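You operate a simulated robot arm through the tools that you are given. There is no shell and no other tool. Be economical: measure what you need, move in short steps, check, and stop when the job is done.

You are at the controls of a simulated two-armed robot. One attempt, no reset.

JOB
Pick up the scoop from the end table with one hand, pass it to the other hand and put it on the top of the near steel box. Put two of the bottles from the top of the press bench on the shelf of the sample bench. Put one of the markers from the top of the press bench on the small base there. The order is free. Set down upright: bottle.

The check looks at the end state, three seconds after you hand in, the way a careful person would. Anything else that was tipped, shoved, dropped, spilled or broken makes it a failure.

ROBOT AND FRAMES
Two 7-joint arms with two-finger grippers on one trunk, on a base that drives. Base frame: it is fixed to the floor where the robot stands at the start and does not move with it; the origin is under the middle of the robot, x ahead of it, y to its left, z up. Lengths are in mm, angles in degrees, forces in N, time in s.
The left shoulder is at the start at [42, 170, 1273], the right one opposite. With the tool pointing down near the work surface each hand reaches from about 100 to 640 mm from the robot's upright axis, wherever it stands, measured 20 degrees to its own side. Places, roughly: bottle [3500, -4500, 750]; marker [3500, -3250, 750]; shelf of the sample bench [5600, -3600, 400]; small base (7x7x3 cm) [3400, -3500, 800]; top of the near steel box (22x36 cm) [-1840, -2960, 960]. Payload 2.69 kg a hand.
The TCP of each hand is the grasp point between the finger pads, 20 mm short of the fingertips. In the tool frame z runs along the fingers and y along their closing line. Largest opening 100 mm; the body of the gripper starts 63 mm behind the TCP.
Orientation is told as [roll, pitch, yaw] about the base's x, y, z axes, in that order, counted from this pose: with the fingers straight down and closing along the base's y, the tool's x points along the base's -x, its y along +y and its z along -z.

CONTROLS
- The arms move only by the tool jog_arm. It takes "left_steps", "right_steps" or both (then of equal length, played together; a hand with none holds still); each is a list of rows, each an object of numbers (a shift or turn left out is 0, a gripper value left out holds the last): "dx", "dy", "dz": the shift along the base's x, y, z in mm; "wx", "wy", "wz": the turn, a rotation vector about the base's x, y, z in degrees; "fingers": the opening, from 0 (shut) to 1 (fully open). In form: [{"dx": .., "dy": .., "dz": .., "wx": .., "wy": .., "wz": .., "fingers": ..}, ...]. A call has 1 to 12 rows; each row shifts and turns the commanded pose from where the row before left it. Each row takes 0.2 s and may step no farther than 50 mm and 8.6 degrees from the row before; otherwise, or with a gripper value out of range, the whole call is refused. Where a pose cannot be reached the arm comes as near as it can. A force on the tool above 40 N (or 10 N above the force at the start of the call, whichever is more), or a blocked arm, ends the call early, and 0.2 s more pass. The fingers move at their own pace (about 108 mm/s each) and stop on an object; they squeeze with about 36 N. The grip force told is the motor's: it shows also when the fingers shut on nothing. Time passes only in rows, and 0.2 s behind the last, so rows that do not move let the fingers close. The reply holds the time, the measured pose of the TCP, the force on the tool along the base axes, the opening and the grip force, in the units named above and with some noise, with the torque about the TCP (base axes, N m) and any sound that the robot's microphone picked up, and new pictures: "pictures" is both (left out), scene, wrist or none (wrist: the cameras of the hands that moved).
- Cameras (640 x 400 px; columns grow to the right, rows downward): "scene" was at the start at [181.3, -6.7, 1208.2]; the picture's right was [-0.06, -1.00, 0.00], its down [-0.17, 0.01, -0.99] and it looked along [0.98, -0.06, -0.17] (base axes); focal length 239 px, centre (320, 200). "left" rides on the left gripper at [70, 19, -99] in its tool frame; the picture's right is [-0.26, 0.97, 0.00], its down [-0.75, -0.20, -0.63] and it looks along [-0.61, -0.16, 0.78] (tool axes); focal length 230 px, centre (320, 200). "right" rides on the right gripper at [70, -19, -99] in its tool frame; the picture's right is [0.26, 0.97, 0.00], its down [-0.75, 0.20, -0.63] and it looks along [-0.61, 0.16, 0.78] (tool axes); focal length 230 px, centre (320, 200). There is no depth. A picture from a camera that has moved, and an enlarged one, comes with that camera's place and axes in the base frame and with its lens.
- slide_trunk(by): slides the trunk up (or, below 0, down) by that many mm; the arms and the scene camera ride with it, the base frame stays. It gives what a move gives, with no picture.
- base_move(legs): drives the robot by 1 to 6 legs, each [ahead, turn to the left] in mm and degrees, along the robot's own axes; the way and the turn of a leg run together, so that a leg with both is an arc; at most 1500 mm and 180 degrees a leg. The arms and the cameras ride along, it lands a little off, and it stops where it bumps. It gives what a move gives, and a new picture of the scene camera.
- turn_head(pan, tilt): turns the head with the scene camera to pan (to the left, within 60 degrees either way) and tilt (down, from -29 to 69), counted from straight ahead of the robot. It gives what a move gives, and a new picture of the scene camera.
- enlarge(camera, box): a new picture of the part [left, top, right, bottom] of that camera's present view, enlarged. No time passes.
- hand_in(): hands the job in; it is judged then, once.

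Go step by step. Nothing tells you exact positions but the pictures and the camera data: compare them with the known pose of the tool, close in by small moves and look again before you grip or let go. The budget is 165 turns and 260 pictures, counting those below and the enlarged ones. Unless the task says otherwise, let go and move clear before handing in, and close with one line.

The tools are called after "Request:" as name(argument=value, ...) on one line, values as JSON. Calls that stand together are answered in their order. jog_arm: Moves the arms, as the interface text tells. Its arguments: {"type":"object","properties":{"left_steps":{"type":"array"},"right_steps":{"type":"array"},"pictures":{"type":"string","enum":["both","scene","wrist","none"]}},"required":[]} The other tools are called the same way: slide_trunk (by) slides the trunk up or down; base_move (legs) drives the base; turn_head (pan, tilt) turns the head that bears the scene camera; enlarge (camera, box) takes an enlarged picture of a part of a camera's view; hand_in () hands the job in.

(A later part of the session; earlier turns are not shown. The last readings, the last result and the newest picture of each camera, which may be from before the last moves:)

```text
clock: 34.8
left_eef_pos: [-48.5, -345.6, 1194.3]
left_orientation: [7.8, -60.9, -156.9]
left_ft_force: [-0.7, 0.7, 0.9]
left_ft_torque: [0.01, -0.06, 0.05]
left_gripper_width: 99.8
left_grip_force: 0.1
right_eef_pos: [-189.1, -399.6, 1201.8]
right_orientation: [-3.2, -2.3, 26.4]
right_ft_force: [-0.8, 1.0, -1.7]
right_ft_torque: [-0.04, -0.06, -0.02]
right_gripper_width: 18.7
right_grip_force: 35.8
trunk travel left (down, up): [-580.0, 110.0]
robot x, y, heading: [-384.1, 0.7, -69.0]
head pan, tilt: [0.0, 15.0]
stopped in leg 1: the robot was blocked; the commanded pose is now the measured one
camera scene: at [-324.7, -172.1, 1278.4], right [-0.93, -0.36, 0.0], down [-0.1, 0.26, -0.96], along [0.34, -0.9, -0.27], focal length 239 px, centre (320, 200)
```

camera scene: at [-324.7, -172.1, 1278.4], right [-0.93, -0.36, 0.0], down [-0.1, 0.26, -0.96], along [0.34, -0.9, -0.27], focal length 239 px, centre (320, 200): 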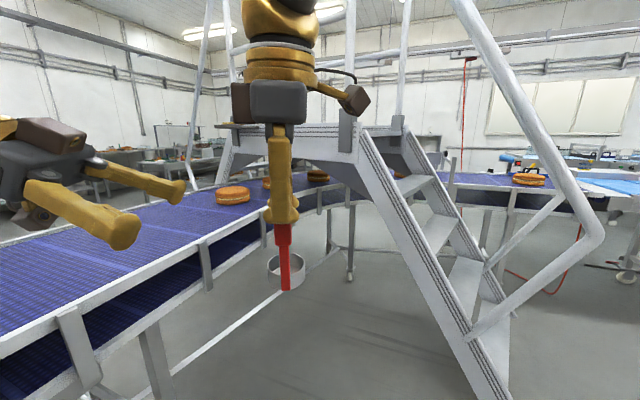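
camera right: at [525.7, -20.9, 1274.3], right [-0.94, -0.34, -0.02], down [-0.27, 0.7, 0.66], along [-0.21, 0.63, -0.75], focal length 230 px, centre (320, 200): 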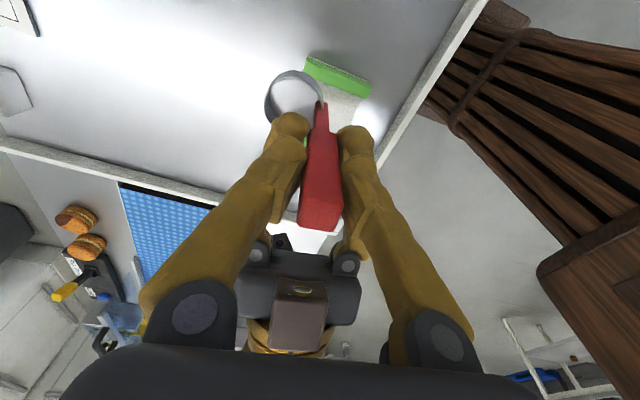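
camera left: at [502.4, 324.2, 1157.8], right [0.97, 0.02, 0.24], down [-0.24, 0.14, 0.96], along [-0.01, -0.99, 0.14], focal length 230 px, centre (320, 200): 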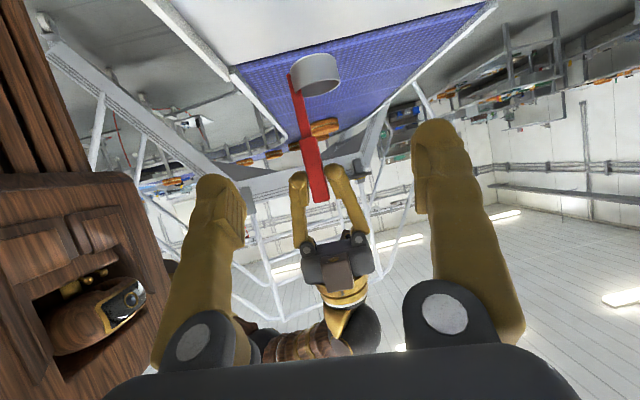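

The turn was blocked partway. I can see the curved conveyor and a stair with a rail on the right. I'll turn back and tuck the arms into a compact pose before driving further.

Request:
base_move(legs=[[0, 69]])

Request:
jog_arm(left_steps=[{"wz": 8.5, "dy": 5}, {"wz": 8.5, "dy": 5}, {"wz": 8.5}, {"wz": 8.5}, {"wz": 8.5}, {"wz": 8.5}, {"wz": 8.5}, {"wz": 8.5}, {"wz": 8.5}, {"wz": 6}], right_steps=[{"wz": -8.5, "dy": -20}, {"wz": -8.5, "dy": -20}, {"wz": -8.5, "dy": -20}, {"wz": -8.5, "dy": -20}, {"wz": -8.5, "dy": -20}, {"wz": -8.5, "dy": -20}, {"wz": -8.5, "dy": -20}, {"wz": -8.5, "dy": -20}, {"wz": -8.5, "dy": -20}, {"wz": -8.5, "dy": -10}])

```text
clock: 38.3
left_eef_pos: [61.3, 195.8, 1193.3]
left_orientation: [7.6, -60.9, -87.5]
left_ft_force: [0.4, 0.1, -0.2]
left_ft_torque: [-0.02, 0.02, 0.0]
left_gripper_width: 99.9
left_grip_force: 0.1
right_eef_pos: [60.8, 43.7, 1199.9]
right_orientation: [-3.1, -2.4, 95.2]
right_ft_force: [-0.6, -0.3, -0.9]
right_ft_torque: [-0.01, 0.02, 0.03]
right_gripper_width: 18.7
right_grip_force: 35.8
trunk travel left (down, up): [-580.0, 110.0]
robot x, y, heading: [-387.6, -6.1, -0.1]
head pan, tilt: [0.0, 15.0]
camera scene: at [-202.6, -8.0, 1278.1], right [0.0, -1.0, 0.0], down [-0.28, 0.0, -0.96], along [0.96, 0.0, -0.28], focal length 239 px, centre (320, 200)
```

scene: 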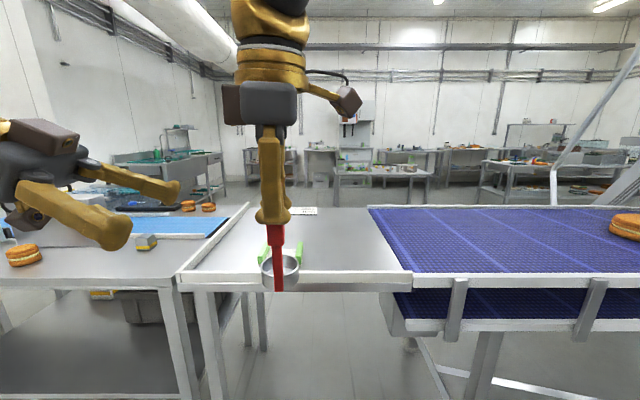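

```text
clock: 40.5
left_eef_pos: [66.2, 202.9, 1202.2]
left_orientation: [9.1, -62.3, -6.7]
left_ft_force: [-0.2, -1.2, 0.5]
left_ft_torque: [0.01, -0.03, -0.01]
left_gripper_width: 100.0
left_grip_force: 0.3
left hand out of reach, approached as far as the arm can: row 7, 8
right_eef_pos: [42.2, -148.4, 1207.3]
right_orientation: [-4.1, -2.2, 10.1]
right_ft_force: [0.2, -0.5, -1.0]
right_ft_torque: [0.04, -0.02, 0.04]
right_gripper_width: 18.7
right_grip_force: 36.3
trunk travel left (down, up): [-580.0, 110.0]
robot x, y, heading: [-388.1, -3.7, -0.2]
head pan, tilt: [0.0, 15.0]
camera scene: at [-202.9, -8.6, 1278.1], right [0.0, -1.0, 0.0], down [-0.28, 0.0, -0.96], along [0.96, 0.0, -0.28], focal length 239 px, centre (320, 200)
camera right: at [-28.3, -171.1, 1305.6], right [-0.42, 0.9, -0.08], down [0.67, 0.37, 0.64], along [0.61, 0.22, -0.76], focal length 230 px, centre (320, 200)
camera left: at [-53.9, 219.7, 1186.8], right [0.09, 0.95, 0.3], down [-0.21, -0.28, 0.94], along [0.97, -0.15, 0.17], focal length 230 px, centre (320, 200)
```

scene: 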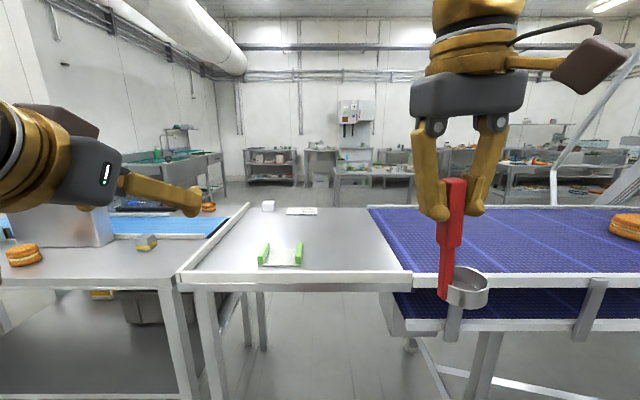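
right: 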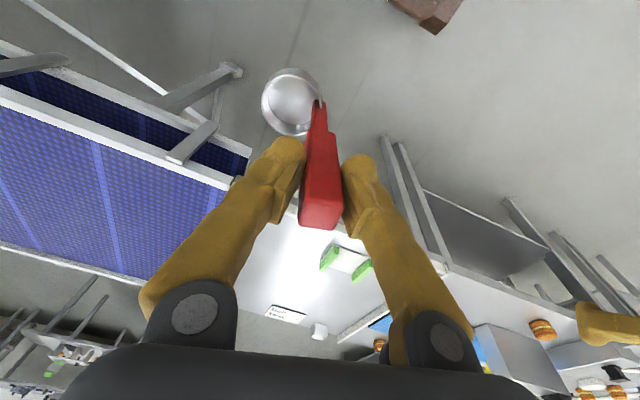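
left: 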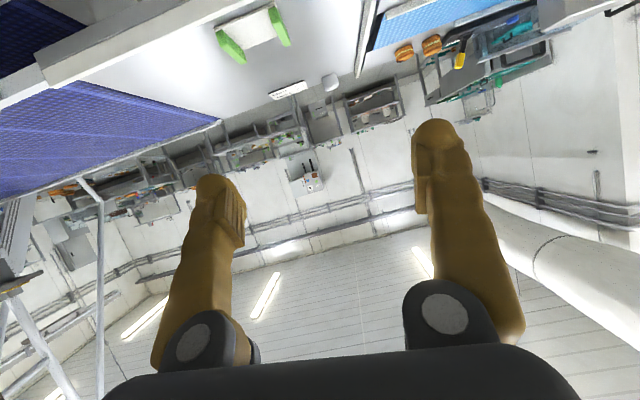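

Continuing the tuck, I'll point the left hand back down and square up the right.

Request:
jog_arm(left_steps=[{"wy": 8.5, "dx": -10}, {"wy": 8.5, "dx": -10}, {"wy": 8.5, "dx": -10}, {"wy": 8.5, "dx": -10}, {"wy": 8.5, "dx": -10}, {"wy": 8.5, "dx": -10}, {"wy": 8.5, "dx": -10}, {}], right_steps=[{"wz": -5}, {"wz": -5}, {"wx": 4, "wy": 2}, {"dx": -10}, {"dx": -10}, {"dx": -10}, {"dx": -10}, {}], pictures="none")

Request:
base_move(legs=[[0, 80]])

```text
clock: 42.3
left_eef_pos: [-14.0, 206.7, 1198.0]
left_orientation: [3.6, -1.5, -3.2]
left_ft_force: [0.5, -0.3, -0.6]
left_ft_torque: [0.02, 0.0, -0.01]
left_gripper_width: 99.9
left_grip_force: 0.0
right_eef_pos: [2.8, -146.2, 1207.5]
right_orientation: [-0.1, -0.1, 0.1]
right_ft_force: [-0.2, 0.6, -0.1]
right_ft_torque: [0.05, 0.01, 0.0]
right_gripper_width: 18.9
right_grip_force: 36.3
trunk travel left (down, up): [-580.0, 110.0]
robot x, y, heading: [-384.6, -4.8, -0.2]
head pan, tilt: [0.0, 15.0]
```

```text
clock: 46.2
left_eef_pos: [-531.8, 397.1, 1196.9]
left_orientation: [3.5, -1.5, 76.8]
left_ft_force: [0.1, -0.1, 0.2]
left_ft_torque: [-0.01, 0.0, 0.0]
left_gripper_width: 100.3
left_grip_force: 0.0
right_eef_pos: [-181.5, 353.2, 1206.9]
right_orientation: [-0.2, -0.1, 80.3]
right_ft_force: [-1.0, 0.0, -0.7]
right_ft_torque: [0.0, 0.02, 0.0]
right_gripper_width: 18.9
right_grip_force: 36.2
trunk travel left (down, up): [-580.0, 110.0]
robot x, y, heading: [-374.7, -10.7, 80.1]
head pan, tilt: [0.0, 15.0]
camera scene: at [-347.9, 174.8, 1278.1], right [0.98, -0.17, 0.0], down [-0.05, -0.27, -0.96], along [0.17, 0.95, -0.28], focal length 239 px, centre (320, 200)
```

scene: 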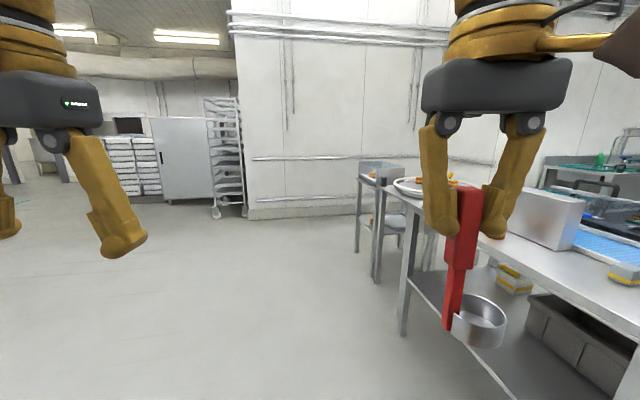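

There is open floor to the left and behind. I'll keep turning left to see the rear.

Request:
base_move(legs=[[0, 75]])

Request:
base_move(legs=[[0, 70]])

```text
clock: 49.9
left_eef_pos: [-796.1, -49.4, 1202.3]
left_orientation: [3.5, -2.3, 150.5]
left_ft_force: [1.4, 0.0, 0.1]
left_ft_torque: [-0.02, 0.02, 0.02]
left_gripper_width: 100.1
left_grip_force: 0.1
right_eef_pos: [-653.9, 275.8, 1212.3]
right_orientation: [-0.3, -1.1, 154.0]
right_ft_force: [0.1, 0.6, -2.1]
right_ft_torque: [0.0, 0.03, 0.02]
right_gripper_width: 18.8
right_grip_force: 35.9
trunk travel left (down, up): [-580.0, 110.0]
robot x, y, heading: [-377.2, 1.1, 153.7]
head pan, tilt: [0.0, 15.0]
camera scene: at [-545.9, 81.5, 1278.1], right [0.44, 0.9, 0.0], down [0.25, -0.12, -0.96], along [-0.86, 0.43, -0.28], focal length 239 px, centre (320, 200)
```

scene: 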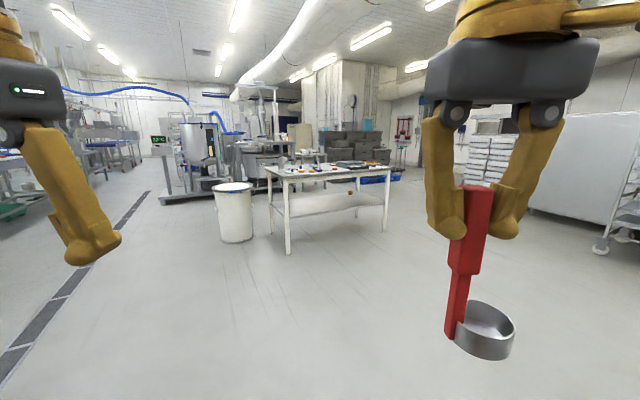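

```text
clock: 53.4
left_eef_pos: [-458.2, -396.0, 1206.7]
left_orientation: [3.8, -3.4, -139.2]
left_ft_force: [1.0, 0.2, 0.4]
left_ft_torque: [0.0, -0.03, 0.02]
left_gripper_width: 99.9
left_grip_force: 0.0
right_eef_pos: [-717.3, -153.2, 1216.8]
right_orientation: [-0.4, -2.0, -135.6]
right_ft_force: [-0.8, -0.2, -1.8]
right_ft_torque: [0.02, 0.02, -0.01]
right_gripper_width: 18.9
right_grip_force: 35.9
trunk travel left (down, up): [-580.0, 110.0]
robot x, y, heading: [-382.3, 5.2, -136.1]
head pan, tilt: [0.0, 15.0]
camera scene: at [-516.8, -125.5, 1278.1], right [-0.69, 0.72, 0.0], down [0.2, 0.19, -0.96], along [-0.69, -0.67, -0.28], focal length 239 px, centre (320, 200)
```

scene: 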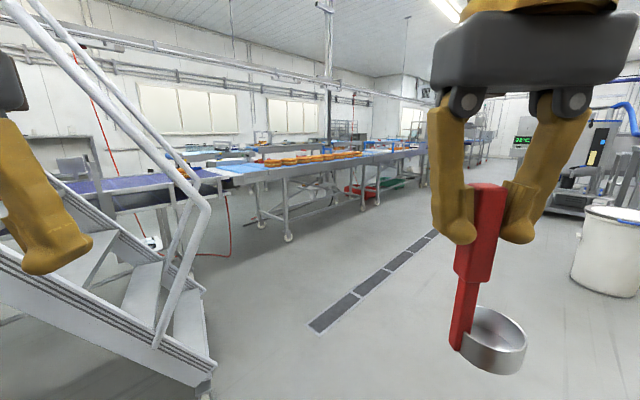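

The steel box should appear near (227, 159) in this view, beyond the stair at the conveyor. I'll enlarge there.

Request:
enlarge(camera="scene", box=[130, 110, 290, 210])

```text
4.00 times, centred on (210, 160) of scene
camera zoom: at [-516.8, -125.5, 1278.1], right [-0.69, 0.72, 0.0], down [0.2, 0.19, -0.96], along [-0.69, -0.67, -0.28], focal length 957 px, centre (760, 360)
```

zoom: 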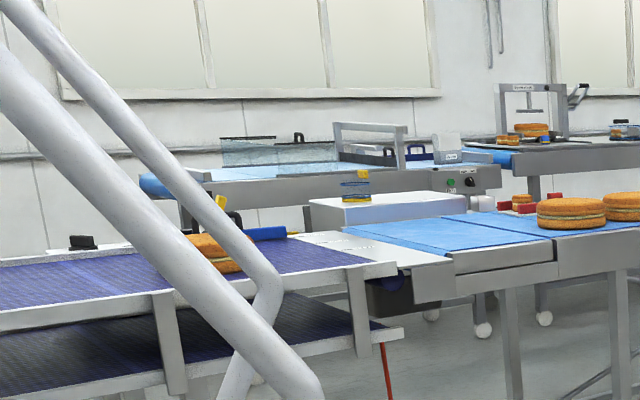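

The box stands beyond the near conveyor line and can't be reached from this side. I'll go around the end of the tables on the left, where there seems to be a gap by the wall, and look there.

Request:
base_move(legs=[[0, -130], [1300, 0], [1200, 0]])

Request:
base_move(legs=[[0, -65]])

```text
clock: 71.3
left_eef_pos: [-900.2, 2825.2, 1211.2]
left_orientation: [3.8, -4.1, 92.2]
left_ft_force: [-0.1, 0.7, -0.5]
left_ft_torque: [-0.04, 0.0, -0.03]
left_gripper_width: 99.8
left_grip_force: 0.0
right_eef_pos: [-548.8, 2874.7, 1223.3]
right_orientation: [-0.4, -3.0, 95.6]
right_ft_force: [-0.8, 0.0, -1.8]
right_ft_torque: [0.01, 0.03, 0.0]
right_gripper_width: 18.6
right_grip_force: 36.0
trunk travel left (down, up): [-580.0, 110.0]
robot x, y, heading: [-640.0, 2537.5, 95.1]
head pan, tilt: [0.0, 15.0]
camera scene: at [-658.1, 2717.2, 1278.0], right [1.0, 0.09, 0.0], down [0.03, -0.27, -0.96], along [-0.09, 0.96, -0.28], focal length 239 px, centre (320, 200)
```

scene: 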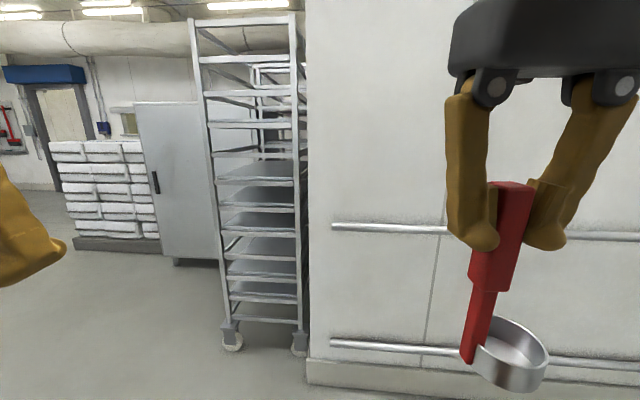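

```text
clock: 72.0
left_eef_pos: [-891.2, 2796.5, 1206.1]
left_orientation: [1.6, -4.3, 92.7]
left_ft_force: [-0.2, -0.4, 0.3]
left_ft_torque: [0.06, -0.08, -0.02]
left_gripper_width: 100.0
left_grip_force: 0.0
right_eef_pos: [-539.2, 2792.8, 1200.6]
right_orientation: [-1.1, 3.2, 95.3]
right_ft_force: [0.0, -1.9, -2.0]
right_ft_torque: [0.07, -0.02, 0.0]
right_gripper_width: 18.9
right_grip_force: 36.0
trunk travel left (down, up): [-580.0, 110.0]
robot x, y, heading: [-641.9, 2534.8, 95.0]
head pan, tilt: [0.0, 15.0]
stopped in leg 1: the robot was blocked; the commanded pose is now the measured one
camera scene: at [-659.9, 2713.9, 1278.5], right [1.0, 0.09, 0.0], down [0.03, -0.27, -0.96], along [-0.08, 0.96, -0.27], focal length 239 px, centre (320, 200)
```

scene: 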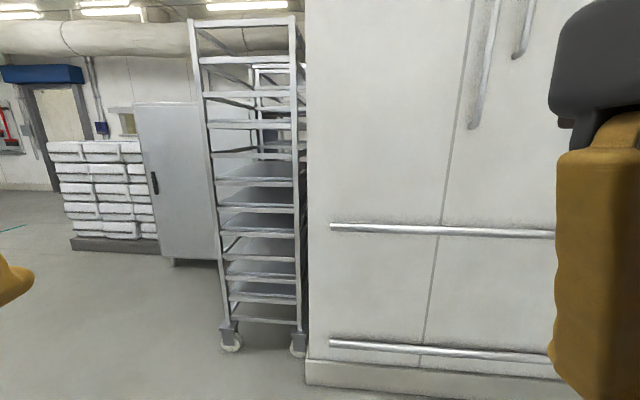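

The turn was blocked and the right hand was pushed back. I'll check the scoop and the surroundings with the wrist cameras.

Request:
jog_arm(left_steps=[{}], right_steps=[{}], pictures="wrist")

Request:
turn_head(pan=-30, tilt=25)

```text
clock: 72.6
left_eef_pos: [-885.5, 2801.6, 1206.9]
left_orientation: [1.1, -5.4, 93.2]
left_ft_force: [0.2, 0.2, 0.0]
left_ft_torque: [0.01, 0.0, 0.0]
left_gripper_width: 100.0
left_grip_force: 0.1
right_eef_pos: [-534.2, 2766.6, 1191.5]
right_orientation: [-0.6, 5.5, 95.4]
right_ft_force: [0.5, -0.7, -0.8]
right_ft_torque: [0.06, 0.02, -0.01]
right_gripper_width: 18.7
right_grip_force: 36.4
trunk travel left (down, up): [-580.0, 110.0]
robot x, y, heading: [-642.2, 2533.7, 94.8]
head pan, tilt: [0.0, 15.0]
stopped in row 1 (left hand): the arm was blocked; the commanded pose is now the measured one
camera right: at [-511.8, 2710.1, 1297.9], right [-0.94, -0.35, 0.01], down [-0.28, 0.78, 0.55], along [-0.2, 0.51, -0.83], focal length 230 px, centre (320, 200)
camera left: at [-897.5, 2721.6, 1298.7], right [-0.98, 0.2, 0.04], down [0.17, 0.7, 0.69], along [0.11, 0.68, -0.72], focal length 230 px, centre (320, 200)
```

right: 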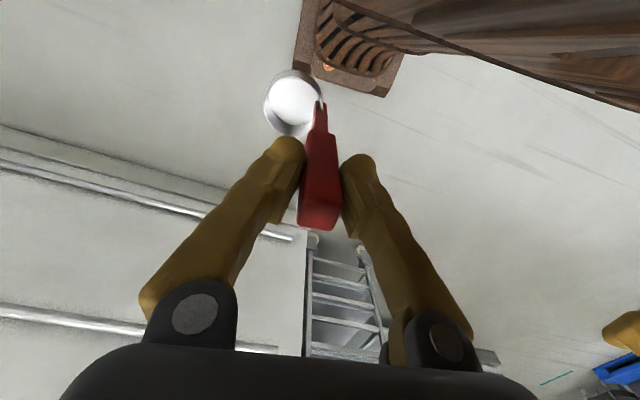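
left: 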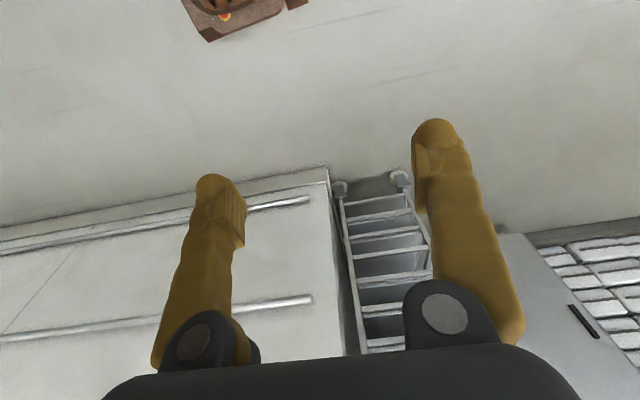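

```text
clock: 73.6
left_eef_pos: [-886.3, 2802.6, 1207.3]
left_orientation: [1.2, -5.2, 93.2]
left_ft_force: [-1.0, 0.0, -0.3]
left_ft_torque: [0.03, 0.02, -0.02]
left_gripper_width: 100.2
left_grip_force: 0.0
right_eef_pos: [-533.8, 2768.9, 1190.5]
right_orientation: [-0.7, 5.5, 95.3]
right_ft_force: [-0.1, -0.7, -1.2]
right_ft_torque: [-0.02, 0.02, 0.03]
right_gripper_width: 18.8
right_grip_force: 36.2
trunk travel left (down, up): [-580.0, 110.0]
robot x, y, heading: [-637.3, 2534.4, 94.8]
head pan, tilt: [-30.0, 25.0]
camera scene: at [-610.1, 2706.7, 1262.2], right [0.91, -0.42, 0.01], down [-0.18, -0.4, -0.9], along [0.38, 0.81, -0.44], focal length 239 px, centre (320, 200)
```

scene: 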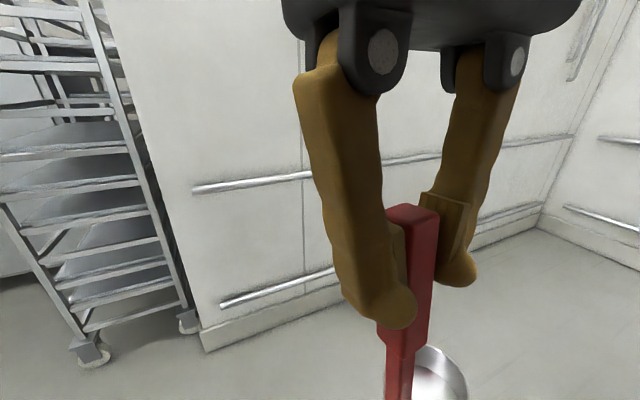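

The scoop is fine and nothing is near, so this looks like the arms jamming against the robot's own trunk. I'll move both hands out forward to a roomier pose.

Request:
jog_arm(left_steps=[{"dy": 35, "dx": -3}, {"dy": 35, "dx": -3}, {"dy": 35, "dx": -3}, {"dy": 25, "dx": -2}, {"dz": 0}], right_steps=[{"dy": 45, "dx": 12}, {"dy": 45, "dx": 12}, {"dy": 45, "dx": 12}, {"dy": 45, "dx": 12}, {}], pictures="none")

Request:
turn_head(pan=0, tilt=15)

```text
clock: 74.8
left_eef_pos: [-897.8, 2908.1, 1211.8]
left_orientation: [1.8, -5.1, 92.8]
left_ft_force: [-0.3, -0.6, 0.9]
left_ft_torque: [0.07, -0.03, 0.0]
left_gripper_width: 99.9
left_grip_force: 0.1
right_eef_pos: [-487.4, 2956.1, 1201.8]
right_orientation: [-0.9, 2.2, 95.3]
right_ft_force: [0.5, 0.0, -0.7]
right_ft_torque: [0.08, -0.04, -0.01]
right_gripper_width: 18.7
right_grip_force: 36.1
trunk travel left (down, up): [-580.0, 110.0]
robot x, y, heading: [-639.5, 2530.9, 95.0]
head pan, tilt: [-30.0, 25.0]
```

```text
clock: 75.7
left_eef_pos: [-896.3, 2910.8, 1209.6]
left_orientation: [1.6, -4.8, 92.8]
left_ft_force: [0.0, 0.5, -0.3]
left_ft_torque: [0.01, -0.01, -0.03]
left_gripper_width: 100.2
left_grip_force: 0.1
right_eef_pos: [-486.7, 2958.0, 1202.0]
right_orientation: [-0.8, 2.3, 95.3]
right_ft_force: [0.9, 0.6, -1.3]
right_ft_torque: [0.0, 0.02, -0.04]
right_gripper_width: 18.9
right_grip_force: 35.8
trunk travel left (down, up): [-580.0, 110.0]
robot x, y, heading: [-636.8, 2532.8, 94.8]
head pan, tilt: [0.0, 15.0]
camera scene: at [-657.2, 2716.7, 1278.1], right [1.0, 0.09, 0.0], down [0.02, -0.27, -0.96], along [-0.08, 0.96, -0.28], focal length 239 px, centre (320, 200)
```

scene: 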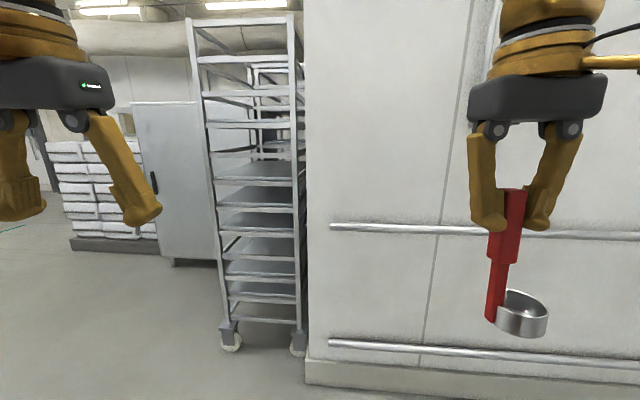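

Both hands moved freely. Now I'll turn right toward the gap.

Request:
base_move(legs=[[0, -75]])

```text
clock: 76.6
left_eef_pos: [-886.2, 2874.6, 1222.0]
left_orientation: [1.3, -6.6, 91.4]
left_ft_force: [-0.4, -0.4, 0.3]
left_ft_torque: [0.06, -0.01, -0.01]
left_gripper_width: 99.9
left_grip_force: 0.1
right_eef_pos: [-477.9, 2911.8, 1214.8]
right_orientation: [-0.6, 0.5, 94.1]
right_ft_force: [-0.8, 0.7, -1.4]
right_ft_torque: [0.05, 0.02, 0.0]
right_gripper_width: 18.6
right_grip_force: 36.0
trunk travel left (down, up): [-580.0, 110.0]
robot x, y, heading: [-638.5, 2535.3, 93.9]
head pan, tilt: [0.0, 15.0]
stopped in leg 1: the robot was blocked; the commanded pose is now the measured one
camera scene: at [-654.1, 2715.2, 1278.4], right [1.0, 0.07, 0.0], down [0.02, -0.27, -0.96], along [-0.06, 0.96, -0.27], focal length 239 px, centre (320, 200)
```

scene: 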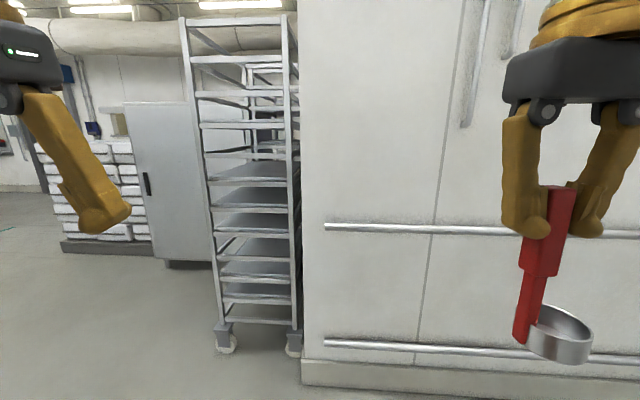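

The right turn was blocked again with nothing visible nearby. I'll test with a small left turn and then a small right turn to understand it.

Request:
base_move(legs=[[0, 15]])

Request:
base_move(legs=[[-150, 0], [0, -25]])

```text
clock: 77.6
left_eef_pos: [-921.0, 2819.2, 1228.0]
left_orientation: [1.2, -7.6, 98.4]
left_ft_force: [-1.4, 0.1, -1.0]
left_ft_torque: [-0.02, -0.08, -0.02]
left_gripper_width: 99.9
left_grip_force: 0.0
right_eef_pos: [-519.8, 2906.0, 1220.6]
right_orientation: [-0.4, -0.6, 101.0]
right_ft_force: [-0.2, -0.1, -1.0]
right_ft_torque: [-0.06, -0.02, 0.02]
right_gripper_width: 19.0
right_grip_force: 36.0
trunk travel left (down, up): [-580.0, 110.0]
robot x, y, heading: [-639.1, 2531.1, 100.7]
head pan, tilt: [0.0, 15.0]
stopped in leg 1: the robot was blocked; the commanded pose is now the measured one
camera scene: at [-676.9, 2719.2, 1277.3], right [0.98, 0.18, 0.0], down [0.05, -0.27, -0.96], along [-0.18, 0.94, -0.28], focal length 239 px, centre (320, 200)
```

scene: 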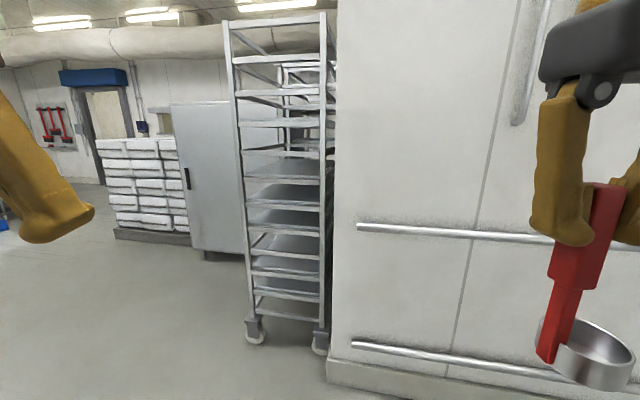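

```text
clock: 80.3
left_eef_pos: [-746.2, 2756.0, 1230.3]
left_orientation: [1.2, -8.0, 73.6]
left_ft_force: [0.6, -0.1, 0.2]
left_ft_torque: [0.03, 0.0, 0.01]
left_gripper_width: 100.0
left_grip_force: 0.1
right_eef_pos: [-346.0, 2666.6, 1223.4]
right_orientation: [-0.4, -1.0, 76.2]
right_ft_force: [0.4, -0.2, -0.7]
right_ft_torque: [0.01, 0.03, 0.0]
right_gripper_width: 18.9
right_grip_force: 36.3
trunk travel left (down, up): [-580.0, 110.0]
robot x, y, heading: [-613.7, 2385.1, 76.0]
head pan, tilt: [0.0, 15.0]
camera scene: at [-568.4, 2563.5, 1278.3], right [0.97, -0.25, 0.0], down [-0.07, -0.27, -0.96], along [0.24, 0.93, -0.27], focal length 239 px, centre (320, 200)
```

scene: 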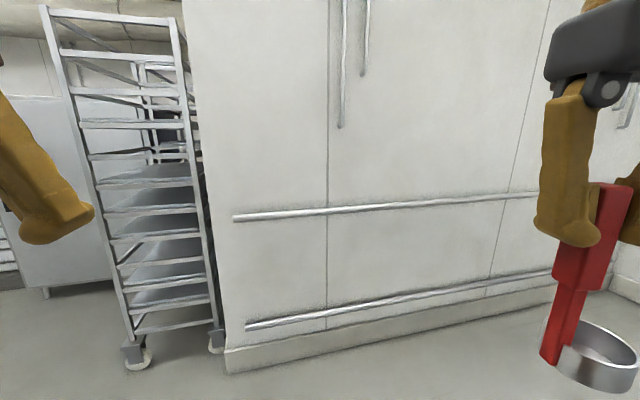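

That turn worked. I'll continue turning right in smaller pieces.

Request:
base_move(legs=[[0, -25], [0, -25]])

```text
clock: 83.3
left_eef_pos: [-436.9, 2719.9, 1227.3]
left_orientation: [1.2, -7.3, 24.1]
left_ft_force: [-0.3, -0.1, -0.9]
left_ft_torque: [0.0, 0.02, 0.02]
left_gripper_width: 100.1
left_grip_force: 0.0
right_eef_pos: [-241.0, 2360.1, 1227.0]
right_orientation: [-0.4, -1.9, 26.7]
right_ft_force: [-0.3, -0.2, -1.0]
right_ft_torque: [0.04, 0.05, 0.01]
right_gripper_width: 18.8
right_grip_force: 36.2
trunk travel left (down, up): [-580.0, 110.0]
robot x, y, heading: [-613.3, 2392.8, 26.1]
head pan, tilt: [0.0, 15.0]
camera scene: at [-448.7, 2470.5, 1278.1], right [0.44, -0.9, 0.0], down [-0.25, -0.12, -0.96], along [0.86, 0.43, -0.28], focal length 239 px, centre (320, 200)
```

scene: 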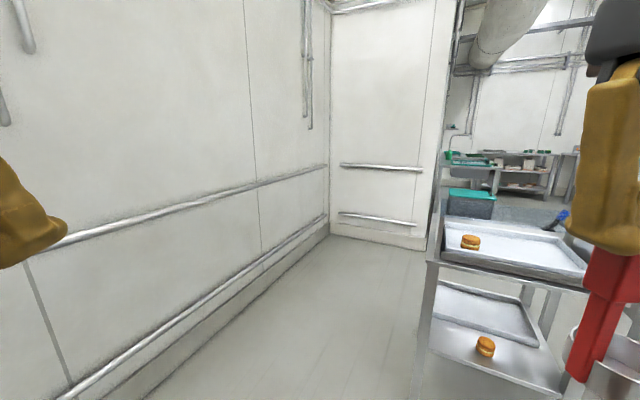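

There is a passage between the tray table (north edge near y 2440) and the wall (y ~3600). I'll drive into it.

Request:
base_move(legs=[[1250, 0], [0, -26]])

```text
clock: 84.0
left_eef_pos: [-444.7, 2710.3, 1230.0]
left_orientation: [-1.2, -8.0, 28.8]
left_ft_force: [0.2, 0.4, -0.6]
left_ft_torque: [0.03, -0.02, 0.03]
left_gripper_width: 99.9
left_grip_force: 0.0
right_eef_pos: [-295.2, 2333.7, 1210.5]
right_orientation: [0.0, 2.1, 26.3]
right_ft_force: [0.5, 0.1, -1.5]
right_ft_torque: [0.02, -0.01, 0.01]
right_gripper_width: 18.8
right_grip_force: 36.1
trunk travel left (down, up): [-580.0, 110.0]
robot x, y, heading: [-608.6, 2392.3, 26.5]
head pan, tilt: [0.0, 15.0]
stopped in leg 1: the robot was blocked; the commanded pose is now the measured one
camera scene: at [-448.0, 2471.4, 1278.3], right [0.44, -0.9, 0.0], down [-0.25, -0.12, -0.96], along [0.86, 0.43, -0.27], focal length 239 px, centre (320, 200)
```

scene: 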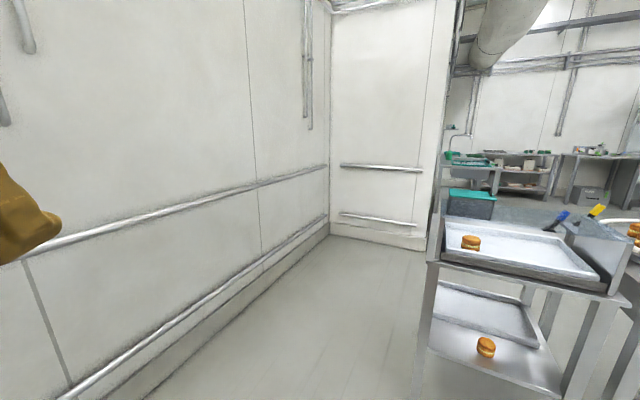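

I keep getting blocked after short moves, so there may be something low right in front that I can't see. I'll look steeply down.

Request:
turn_head(pan=0, tilt=65)

Request:
turn_head(pan=-35, tilt=55)

```text
clock: 85.2
left_eef_pos: [-441.5, 2710.7, 1230.7]
left_orientation: [-1.3, -7.9, 28.6]
left_ft_force: [-0.1, -0.1, -0.2]
left_ft_torque: [0.01, 0.01, -0.01]
left_gripper_width: 100.1
left_grip_force: 0.1
right_eef_pos: [-294.4, 2335.1, 1209.9]
right_orientation: [0.0, 2.2, 26.3]
right_ft_force: [-0.4, 0.6, -1.4]
right_ft_torque: [0.02, -0.02, 0.01]
right_gripper_width: 18.5
right_grip_force: 36.1
trunk travel left (down, up): [-580.0, 110.0]
robot x, y, heading: [-609.8, 2388.8, 26.2]
head pan, tilt: [0.0, 65.0]
camera scene: at [-476.8, 2456.5, 1206.9], right [0.44, -0.9, 0.0], down [-0.82, -0.41, -0.41], along [0.37, 0.18, -0.91], focal length 239 px, centre (320, 200)
```

scene: 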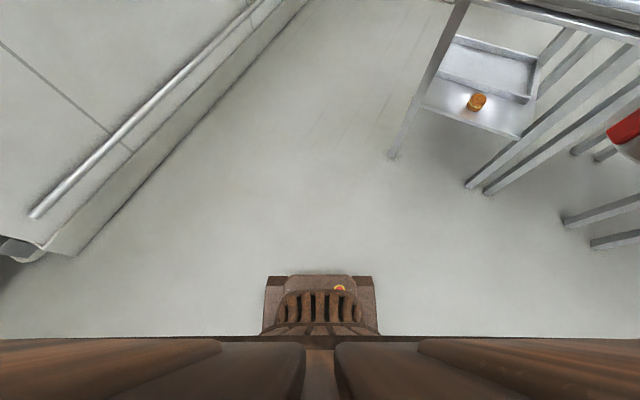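

```text
clock: 86.2
left_eef_pos: [-441.8, 2711.8, 1229.3]
left_orientation: [-1.2, -8.0, 28.6]
left_ft_force: [0.6, 0.4, -0.2]
left_ft_torque: [0.0, 0.0, 0.03]
left_gripper_width: 99.9
left_grip_force: 0.2
right_eef_pos: [-293.1, 2334.7, 1209.6]
right_orientation: [0.0, 2.2, 26.3]
right_ft_force: [-0.7, 0.4, -1.8]
right_ft_torque: [0.03, 0.01, 0.01]
right_gripper_width: 18.9
right_grip_force: 36.6
trunk travel left (down, up): [-580.0, 110.0]
robot x, y, heading: [-609.8, 2390.0, 26.4]
head pan, tilt: [-35.0, 55.0]
camera scene: at [-459.9, 2418.9, 1218.4], right [-0.15, -0.99, 0.01], down [-0.82, 0.12, -0.56], along [0.55, -0.09, -0.83], focal length 239 px, centre (320, 200)
```

scene: 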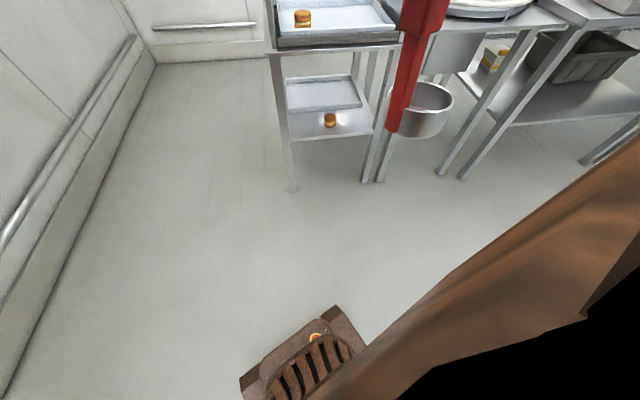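

The floor is clear, so the arms themselves must be the problem: they creep inward during base moves. I'll reset both to a roomier, lower pose about 480 mm ahead before driving again.

Request:
jog_arm(left_steps=[{"dx": 35, "dy": 14, "dz": -16, "wx": -1.7, "wy": 3.6}, {"dx": 35, "dy": 14, "dz": -16, "wx": -1.8, "wy": 3.6, "wz": -2}, {"dx": 35, "dy": 14, "dz": -16}, {"dx": 34, "dy": 14, "dz": -16}, {"dx": 34, "dy": 14, "dz": -15}, {}], right_steps=[{"dx": 40, "dy": 18, "dz": -8}, {"dx": 40, "dy": 18, "dz": -8, "wx": 1, "wy": -2}, {"dx": 40, "dy": 18, "dz": -8}, {"dx": 40, "dy": 18, "dz": -8}, {"dx": 42, "dy": 17, "dz": -8}, {}], pictures="none")

Request:
turn_head(pan=0, tilt=20)

Request:
base_move(legs=[[600, 0]])

```text
clock: 87.6
left_eef_pos: [-288.9, 2771.8, 1156.8]
left_orientation: [-0.2, -0.9, 24.7]
left_ft_force: [-0.7, -0.5, -0.1]
left_ft_torque: [0.02, -0.06, -0.01]
left_gripper_width: 99.9
left_grip_force: 0.0
right_eef_pos: [-99.4, 2416.3, 1179.4]
right_orientation: [-0.6, -1.5, 26.6]
right_ft_force: [0.3, -0.3, -1.9]
right_ft_torque: [0.03, 0.0, 0.03]
right_gripper_width: 18.9
right_grip_force: 36.1
trunk travel left (down, up): [-580.0, 110.0]
robot x, y, heading: [-611.1, 2389.7, 26.3]
head pan, tilt: [-35.0, 55.0]
```

```text
clock: 88.6
left_eef_pos: [-286.9, 2773.1, 1158.0]
left_orientation: [-0.2, -0.8, 24.7]
left_ft_force: [-0.3, -0.6, 0.8]
left_ft_torque: [0.02, -0.03, -0.01]
left_gripper_width: 100.0
left_grip_force: 0.0
right_eef_pos: [-98.5, 2418.3, 1178.2]
right_orientation: [-0.5, -1.5, 26.6]
right_ft_force: [0.6, -0.5, -0.8]
right_ft_torque: [0.02, 0.03, 0.02]
right_gripper_width: 18.6
right_grip_force: 36.0
trunk travel left (down, up): [-580.0, 110.0]
robot x, y, heading: [-610.8, 2392.6, 26.5]
head pan, tilt: [0.0, 20.0]
camera scene: at [-446.9, 2471.3, 1269.9], right [0.44, -0.9, 0.0], down [-0.32, -0.16, -0.93], along [0.84, 0.41, -0.36], focal length 239 px, centre (320, 200)
```

scene: 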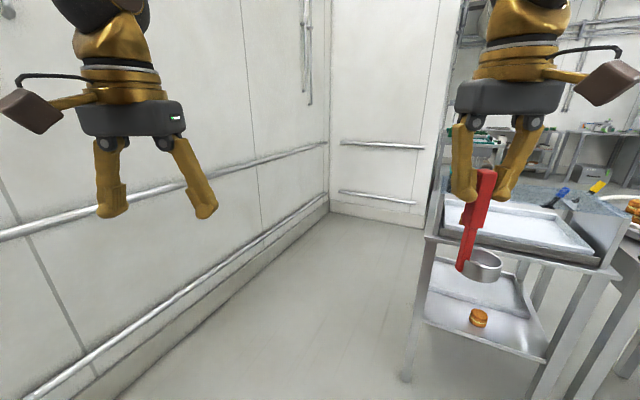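

```text
clock: 92.1
left_eef_pos: [261.8, 3042.7, 1156.8]
left_orientation: [-0.2, -0.7, 24.5]
left_ft_force: [-0.2, 0.0, -1.1]
left_ft_torque: [0.0, -0.01, -0.01]
left_gripper_width: 100.2
left_grip_force: 0.0
right_eef_pos: [450.0, 2687.6, 1178.3]
right_orientation: [-0.5, -1.4, 26.3]
right_ft_force: [-0.1, 1.0, -1.4]
right_ft_torque: [0.02, 0.03, 0.02]
right_gripper_width: 18.7
right_grip_force: 36.6
trunk travel left (down, up): [-580.0, 110.0]
robot x, y, heading: [-61.1, 2661.3, 26.2]
head pan, tilt: [0.0, 20.0]
camera scene: at [101.8, 2741.8, 1269.9], right [0.44, -0.9, 0.0], down [-0.32, -0.16, -0.93], along [0.84, 0.41, -0.36], focal length 239 px, centre (320, 200)
```

scene: 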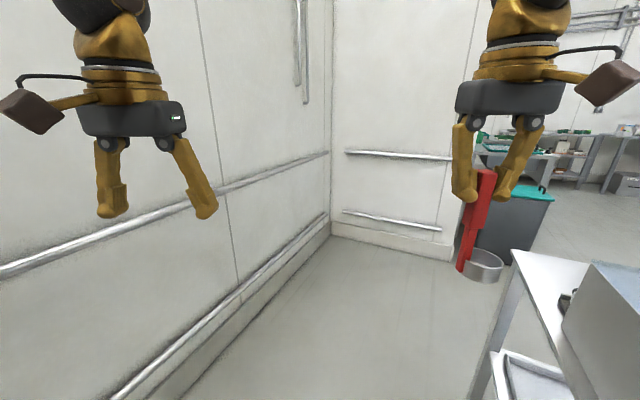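

The robot now drives without the arms creeping. I'll continue east past the table, then turn south through the opening.

Request:
base_move(legs=[[0, -9], [1150, 0], [0, -70]])

```text
clock: 92.9
left_eef_pos: [224.3, 3000.8, 1181.4]
left_orientation: [-0.4, -3.7, 21.8]
left_ft_force: [-0.7, -1.0, 0.7]
left_ft_torque: [0.09, -0.04, -0.01]
left_gripper_width: 100.0
left_grip_force: 0.2
right_eef_pos: [392.7, 2635.9, 1201.5]
right_orientation: [0.2, -4.1, 23.6]
right_ft_force: [0.0, -0.3, -1.4]
right_ft_torque: [0.05, 0.02, -0.02]
right_gripper_width: 19.1
right_grip_force: 36.2
trunk travel left (down, up): [-580.0, 110.0]
robot x, y, heading: [-61.7, 2665.4, 23.4]
head pan, tilt: [0.0, 20.0]
stopped in leg 1: the robot was blocked; the commanded pose is now the measured one
camera scene: at [102.1, 2730.2, 1270.6], right [0.4, -0.92, 0.0], down [-0.33, -0.14, -0.93], along [0.86, 0.37, -0.36], focal length 239 px, centre (320, 200)
```

scene: 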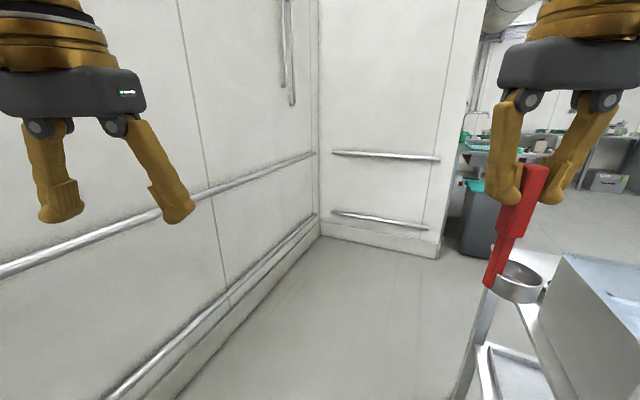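

The turn was blocked again with nothing touching. I'll simply retry in small pieces.

Request:
base_move(legs=[[300, -5]])

```text
clock: 95.0
left_eef_pos: [538.7, 3088.4, 1178.0]
left_orientation: [-0.6, -3.3, 17.1]
left_ft_force: [0.3, 0.3, -0.3]
left_ft_torque: [0.03, 0.02, 0.03]
left_gripper_width: 99.8
left_grip_force: 0.1
right_eef_pos: [673.1, 2710.8, 1198.6]
right_orientation: [0.0, -3.9, 19.0]
right_ft_force: [-0.2, -0.1, -1.4]
right_ft_torque: [0.0, 0.02, 0.0]
right_gripper_width: 18.9
right_grip_force: 35.9
trunk travel left (down, up): [-580.0, 110.0]
robot x, y, heading: [220.2, 2771.0, 18.7]
head pan, tilt: [0.0, 20.0]
camera scene: at [391.0, 2828.1, 1269.8], right [0.32, -0.95, 0.0], down [-0.34, -0.12, -0.93], along [0.88, 0.3, -0.36], focal length 239 px, centre (320, 200)
```

scene: 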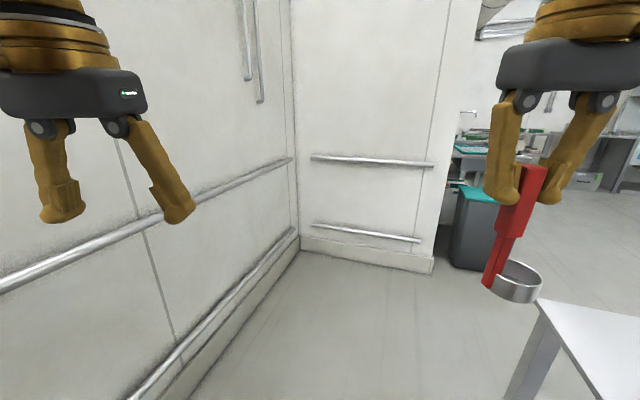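

That went through. I'll continue in moderate legs.

Request:
base_move(legs=[[650, -8]])

Request:
base_move(legs=[[400, -40]])

```text
clock: 98.5
left_eef_pos: [1180.6, 3198.5, 1184.8]
left_orientation: [-0.5, -4.4, 9.0]
left_ft_force: [0.8, -0.4, 0.1]
left_ft_torque: [-0.01, 0.03, -0.02]
left_gripper_width: 100.0
left_grip_force: 0.0
right_eef_pos: [1261.5, 2805.4, 1205.4]
right_orientation: [-0.1, -4.7, 10.8]
right_ft_force: [-0.7, 0.0, -1.3]
right_ft_torque: [0.01, 0.0, 0.02]
right_gripper_width: 18.6
right_grip_force: 36.1
trunk travel left (down, up): [-580.0, 110.0]
robot x, y, heading: [838.5, 2933.1, 10.8]
head pan, tilt: [0.0, 20.0]
camera scene: at [1016.9, 2965.3, 1269.9], right [0.18, -0.98, 0.0], down [-0.35, -0.07, -0.93], along [0.92, 0.17, -0.36], focal length 239 px, centre (320, 200)
```

scene: 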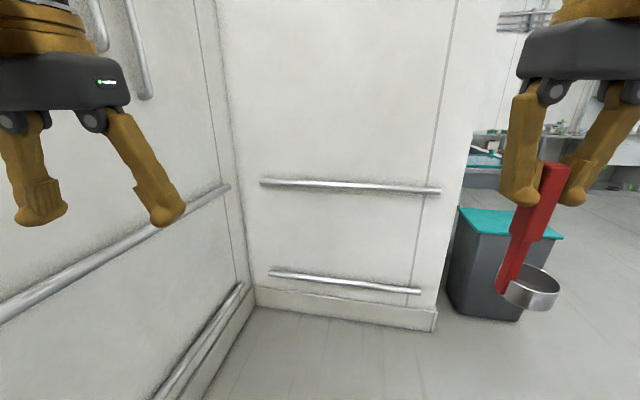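

```text
clock: 101.0
left_eef_pos: [1645.2, 2858.8, 1190.7]
left_orientation: [-0.4, -5.1, -31.0]
left_ft_force: [0.4, 0.0, 0.3]
left_ft_torque: [0.02, 0.04, -0.02]
left_gripper_width: 99.8
left_grip_force: 0.0
right_eef_pos: [1454.0, 2506.1, 1210.5]
right_orientation: [0.0, -5.7, -29.3]
right_ft_force: [-0.5, 0.0, -2.9]
right_ft_torque: [0.03, 0.02, 0.03]
right_gripper_width: 18.8
right_grip_force: 35.4
trunk travel left (down, up): [-580.0, 110.0]
robot x, y, heading: [1228.6, 2880.9, -29.0]
head pan, tilt: [0.0, 20.0]
camera scene: at [1390.5, 2784.3, 1269.6], right [-0.49, -0.87, 0.0], down [-0.31, 0.18, -0.93], along [0.82, -0.45, -0.36], focal length 239 px, centre (320, 200)
```

scene: 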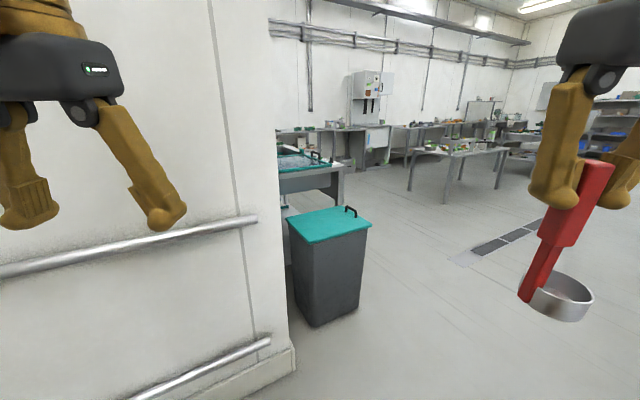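

Open floor lies ahead toward the benches. I'll arc south between the line and the bin.

Request:
base_move(legs=[[700, -50]])

Request:
base_move(legs=[[1200, 0]])

```text
clock: 104.9
left_eef_pos: [1880.3, 2002.2, 1195.4]
left_orientation: [-0.4, -6.2, -81.5]
left_ft_force: [-0.3, 0.6, -0.5]
left_ft_torque: [0.0, 0.02, 0.0]
left_gripper_width: 99.9
left_grip_force: 0.1
right_eef_pos: [1486.1, 1925.8, 1217.4]
right_orientation: [0.0, -6.6, -80.1]
right_ft_force: [-1.0, -0.7, -1.7]
right_ft_torque: [0.0, -0.02, -0.02]
right_gripper_width: 19.0
right_grip_force: 36.4
trunk travel left (down, up): [-580.0, 110.0]
robot x, y, heading: [1635.6, 2315.2, -79.4]
head pan, tilt: [0.0, 20.0]
cut short: leg 1
camera scene: at [1665.0, 2130.3, 1269.8], right [-0.98, -0.18, 0.0], down [-0.07, 0.35, -0.93], along [0.17, -0.92, -0.36], focal length 239 px, centre (320, 200)
```

scene: 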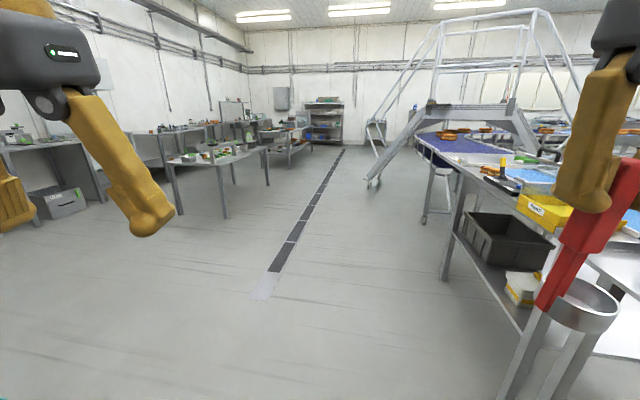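

```text
clock: 111.0
left_eef_pos: [2089.2, 831.2, 1201.4]
left_orientation: [-0.3, -7.0, -82.0]
left_ft_force: [0.5, -0.6, 0.3]
left_ft_torque: [0.0, -0.01, 0.03]
left_gripper_width: 100.0
left_grip_force: 0.0
right_eef_pos: [1692.6, 759.6, 1223.3]
right_orientation: [0.0, -7.5, -80.6]
right_ft_force: [-0.2, 0.6, -1.0]
right_ft_torque: [0.03, 0.01, -0.02]
right_gripper_width: 18.8
right_grip_force: 36.3
trunk travel left (down, up): [-580.0, 110.0]
robot x, y, heading: [1847.2, 1123.1, -80.0]
head pan, tilt: [0.0, 20.0]
camera scene: at [1878.1, 943.5, 1269.9], right [-0.98, -0.17, 0.0], down [-0.06, 0.35, -0.93], along [0.16, -0.92, -0.36], focal length 239 px, centre (320, 200)
```

scene: 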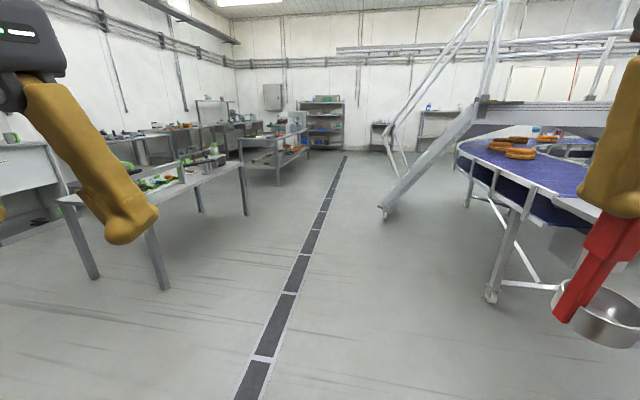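

I'm now on the far side of the line. I'll re-extend the arms, then drive on south along the aisle, left of the stair foot near (1550, -1920).

Request:
jog_arm(left_steps=[{"dx": 7, "dy": -40, "dz": -14, "wx": 3.4, "wy": 0.6}, {"dx": 7, "dy": -40, "dz": -14, "wx": 3.4, "wy": 0.6}, {"dx": 7, "dy": -40, "dz": -14}, {}], right_steps=[{"dx": 7, "dy": -45, "dz": -14, "wx": 3.6, "wy": 0.6}, {"dx": 7, "dy": -45, "dz": -14, "wx": 3.6, "wy": 0.6}, {"dx": 7, "dy": -45, "dz": -14}, {}], pictures="none")

Request:
base_move(legs=[[1400, 0], [1400, 0]])

```text
clock: 112.0
left_eef_pos: [2107.7, 733.1, 1165.0]
left_orientation: [-0.5, -1.2, -82.0]
left_ft_force: [-0.4, 0.2, 0.5]
left_ft_torque: [-0.07, 0.02, -0.02]
left_gripper_width: 100.1
left_grip_force: 0.2
right_eef_pos: [1709.2, 643.8, 1187.3]
right_orientation: [0.1, -1.2, -80.5]
right_ft_force: [0.2, 0.1, -0.4]
right_ft_torque: [-0.06, -0.03, -0.02]
right_gripper_width: 18.8
right_grip_force: 36.0
trunk travel left (down, up): [-580.0, 110.0]
robot x, y, heading: [1849.6, 1126.2, -79.8]
head pan, tilt: [0.0, 20.0]
```

```text
clock: 125.7
left_eef_pos: [2565.4, -2060.2, 1164.9]
left_orientation: [-0.6, -1.1, -82.5]
left_ft_force: [-0.3, -0.4, -0.4]
left_ft_torque: [-0.02, 0.04, 0.02]
left_gripper_width: 100.3
left_grip_force: 0.1
right_eef_pos: [2165.1, -2147.2, 1184.7]
right_orientation: [0.1, -1.0, -80.9]
right_ft_force: [0.9, -0.2, -1.6]
right_ft_torque: [0.03, -0.02, 0.01]
right_gripper_width: 18.5
right_grip_force: 36.1
trunk travel left (down, up): [-580.0, 110.0]
robot x, y, heading: [2309.5, -1660.3, -80.3]
head pan, tilt: [0.0, 20.0]
camera scene: at [2336.9, -1845.4, 1269.9], right [-0.99, -0.17, 0.0], down [-0.06, 0.35, -0.93], along [0.15, -0.92, -0.36], focal length 239 px, centre (320, 200)
```

scene: 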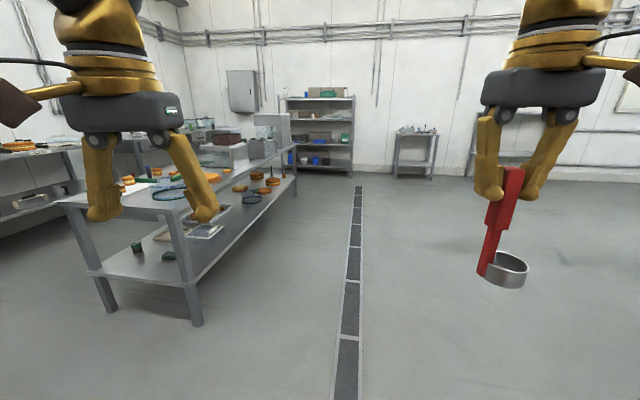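

The press bench is on the left and the aisle ahead is open. I'll arc right toward the steel box.

Request:
base_move(legs=[[500, 0], [1000, -80]])

```text
clock: 133.4
left_eef_pos: [1590.2, -3249.2, 1171.3]
left_orientation: [-0.5, -1.9, -163.3]
left_ft_force: [-0.2, -0.3, -0.7]
left_ft_torque: [-0.01, -0.02, 0.02]
left_gripper_width: 99.9
left_grip_force: 0.2
right_eef_pos: [1441.1, -2868.0, 1194.0]
right_orientation: [0.0, -1.9, -162.0]
right_ft_force: [-0.6, -0.1, -1.3]
right_ft_torque: [-0.01, -0.02, 0.02]
right_gripper_width: 19.0
right_grip_force: 35.4
trunk travel left (down, up): [-580.0, 110.0]
robot x, y, heading: [1928.9, -2937.8, -160.9]
head pan, tilt: [0.0, 20.0]
cut short: leg 2
camera scene: at [1749.1, -2998.2, 1269.9], right [-0.32, 0.95, 0.0], down [0.34, 0.12, -0.93], along [-0.88, -0.3, -0.36], focal length 239 px, centre (320, 200)
```

scene: 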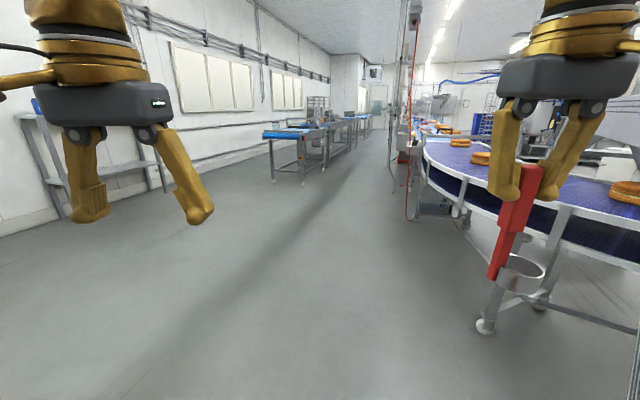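

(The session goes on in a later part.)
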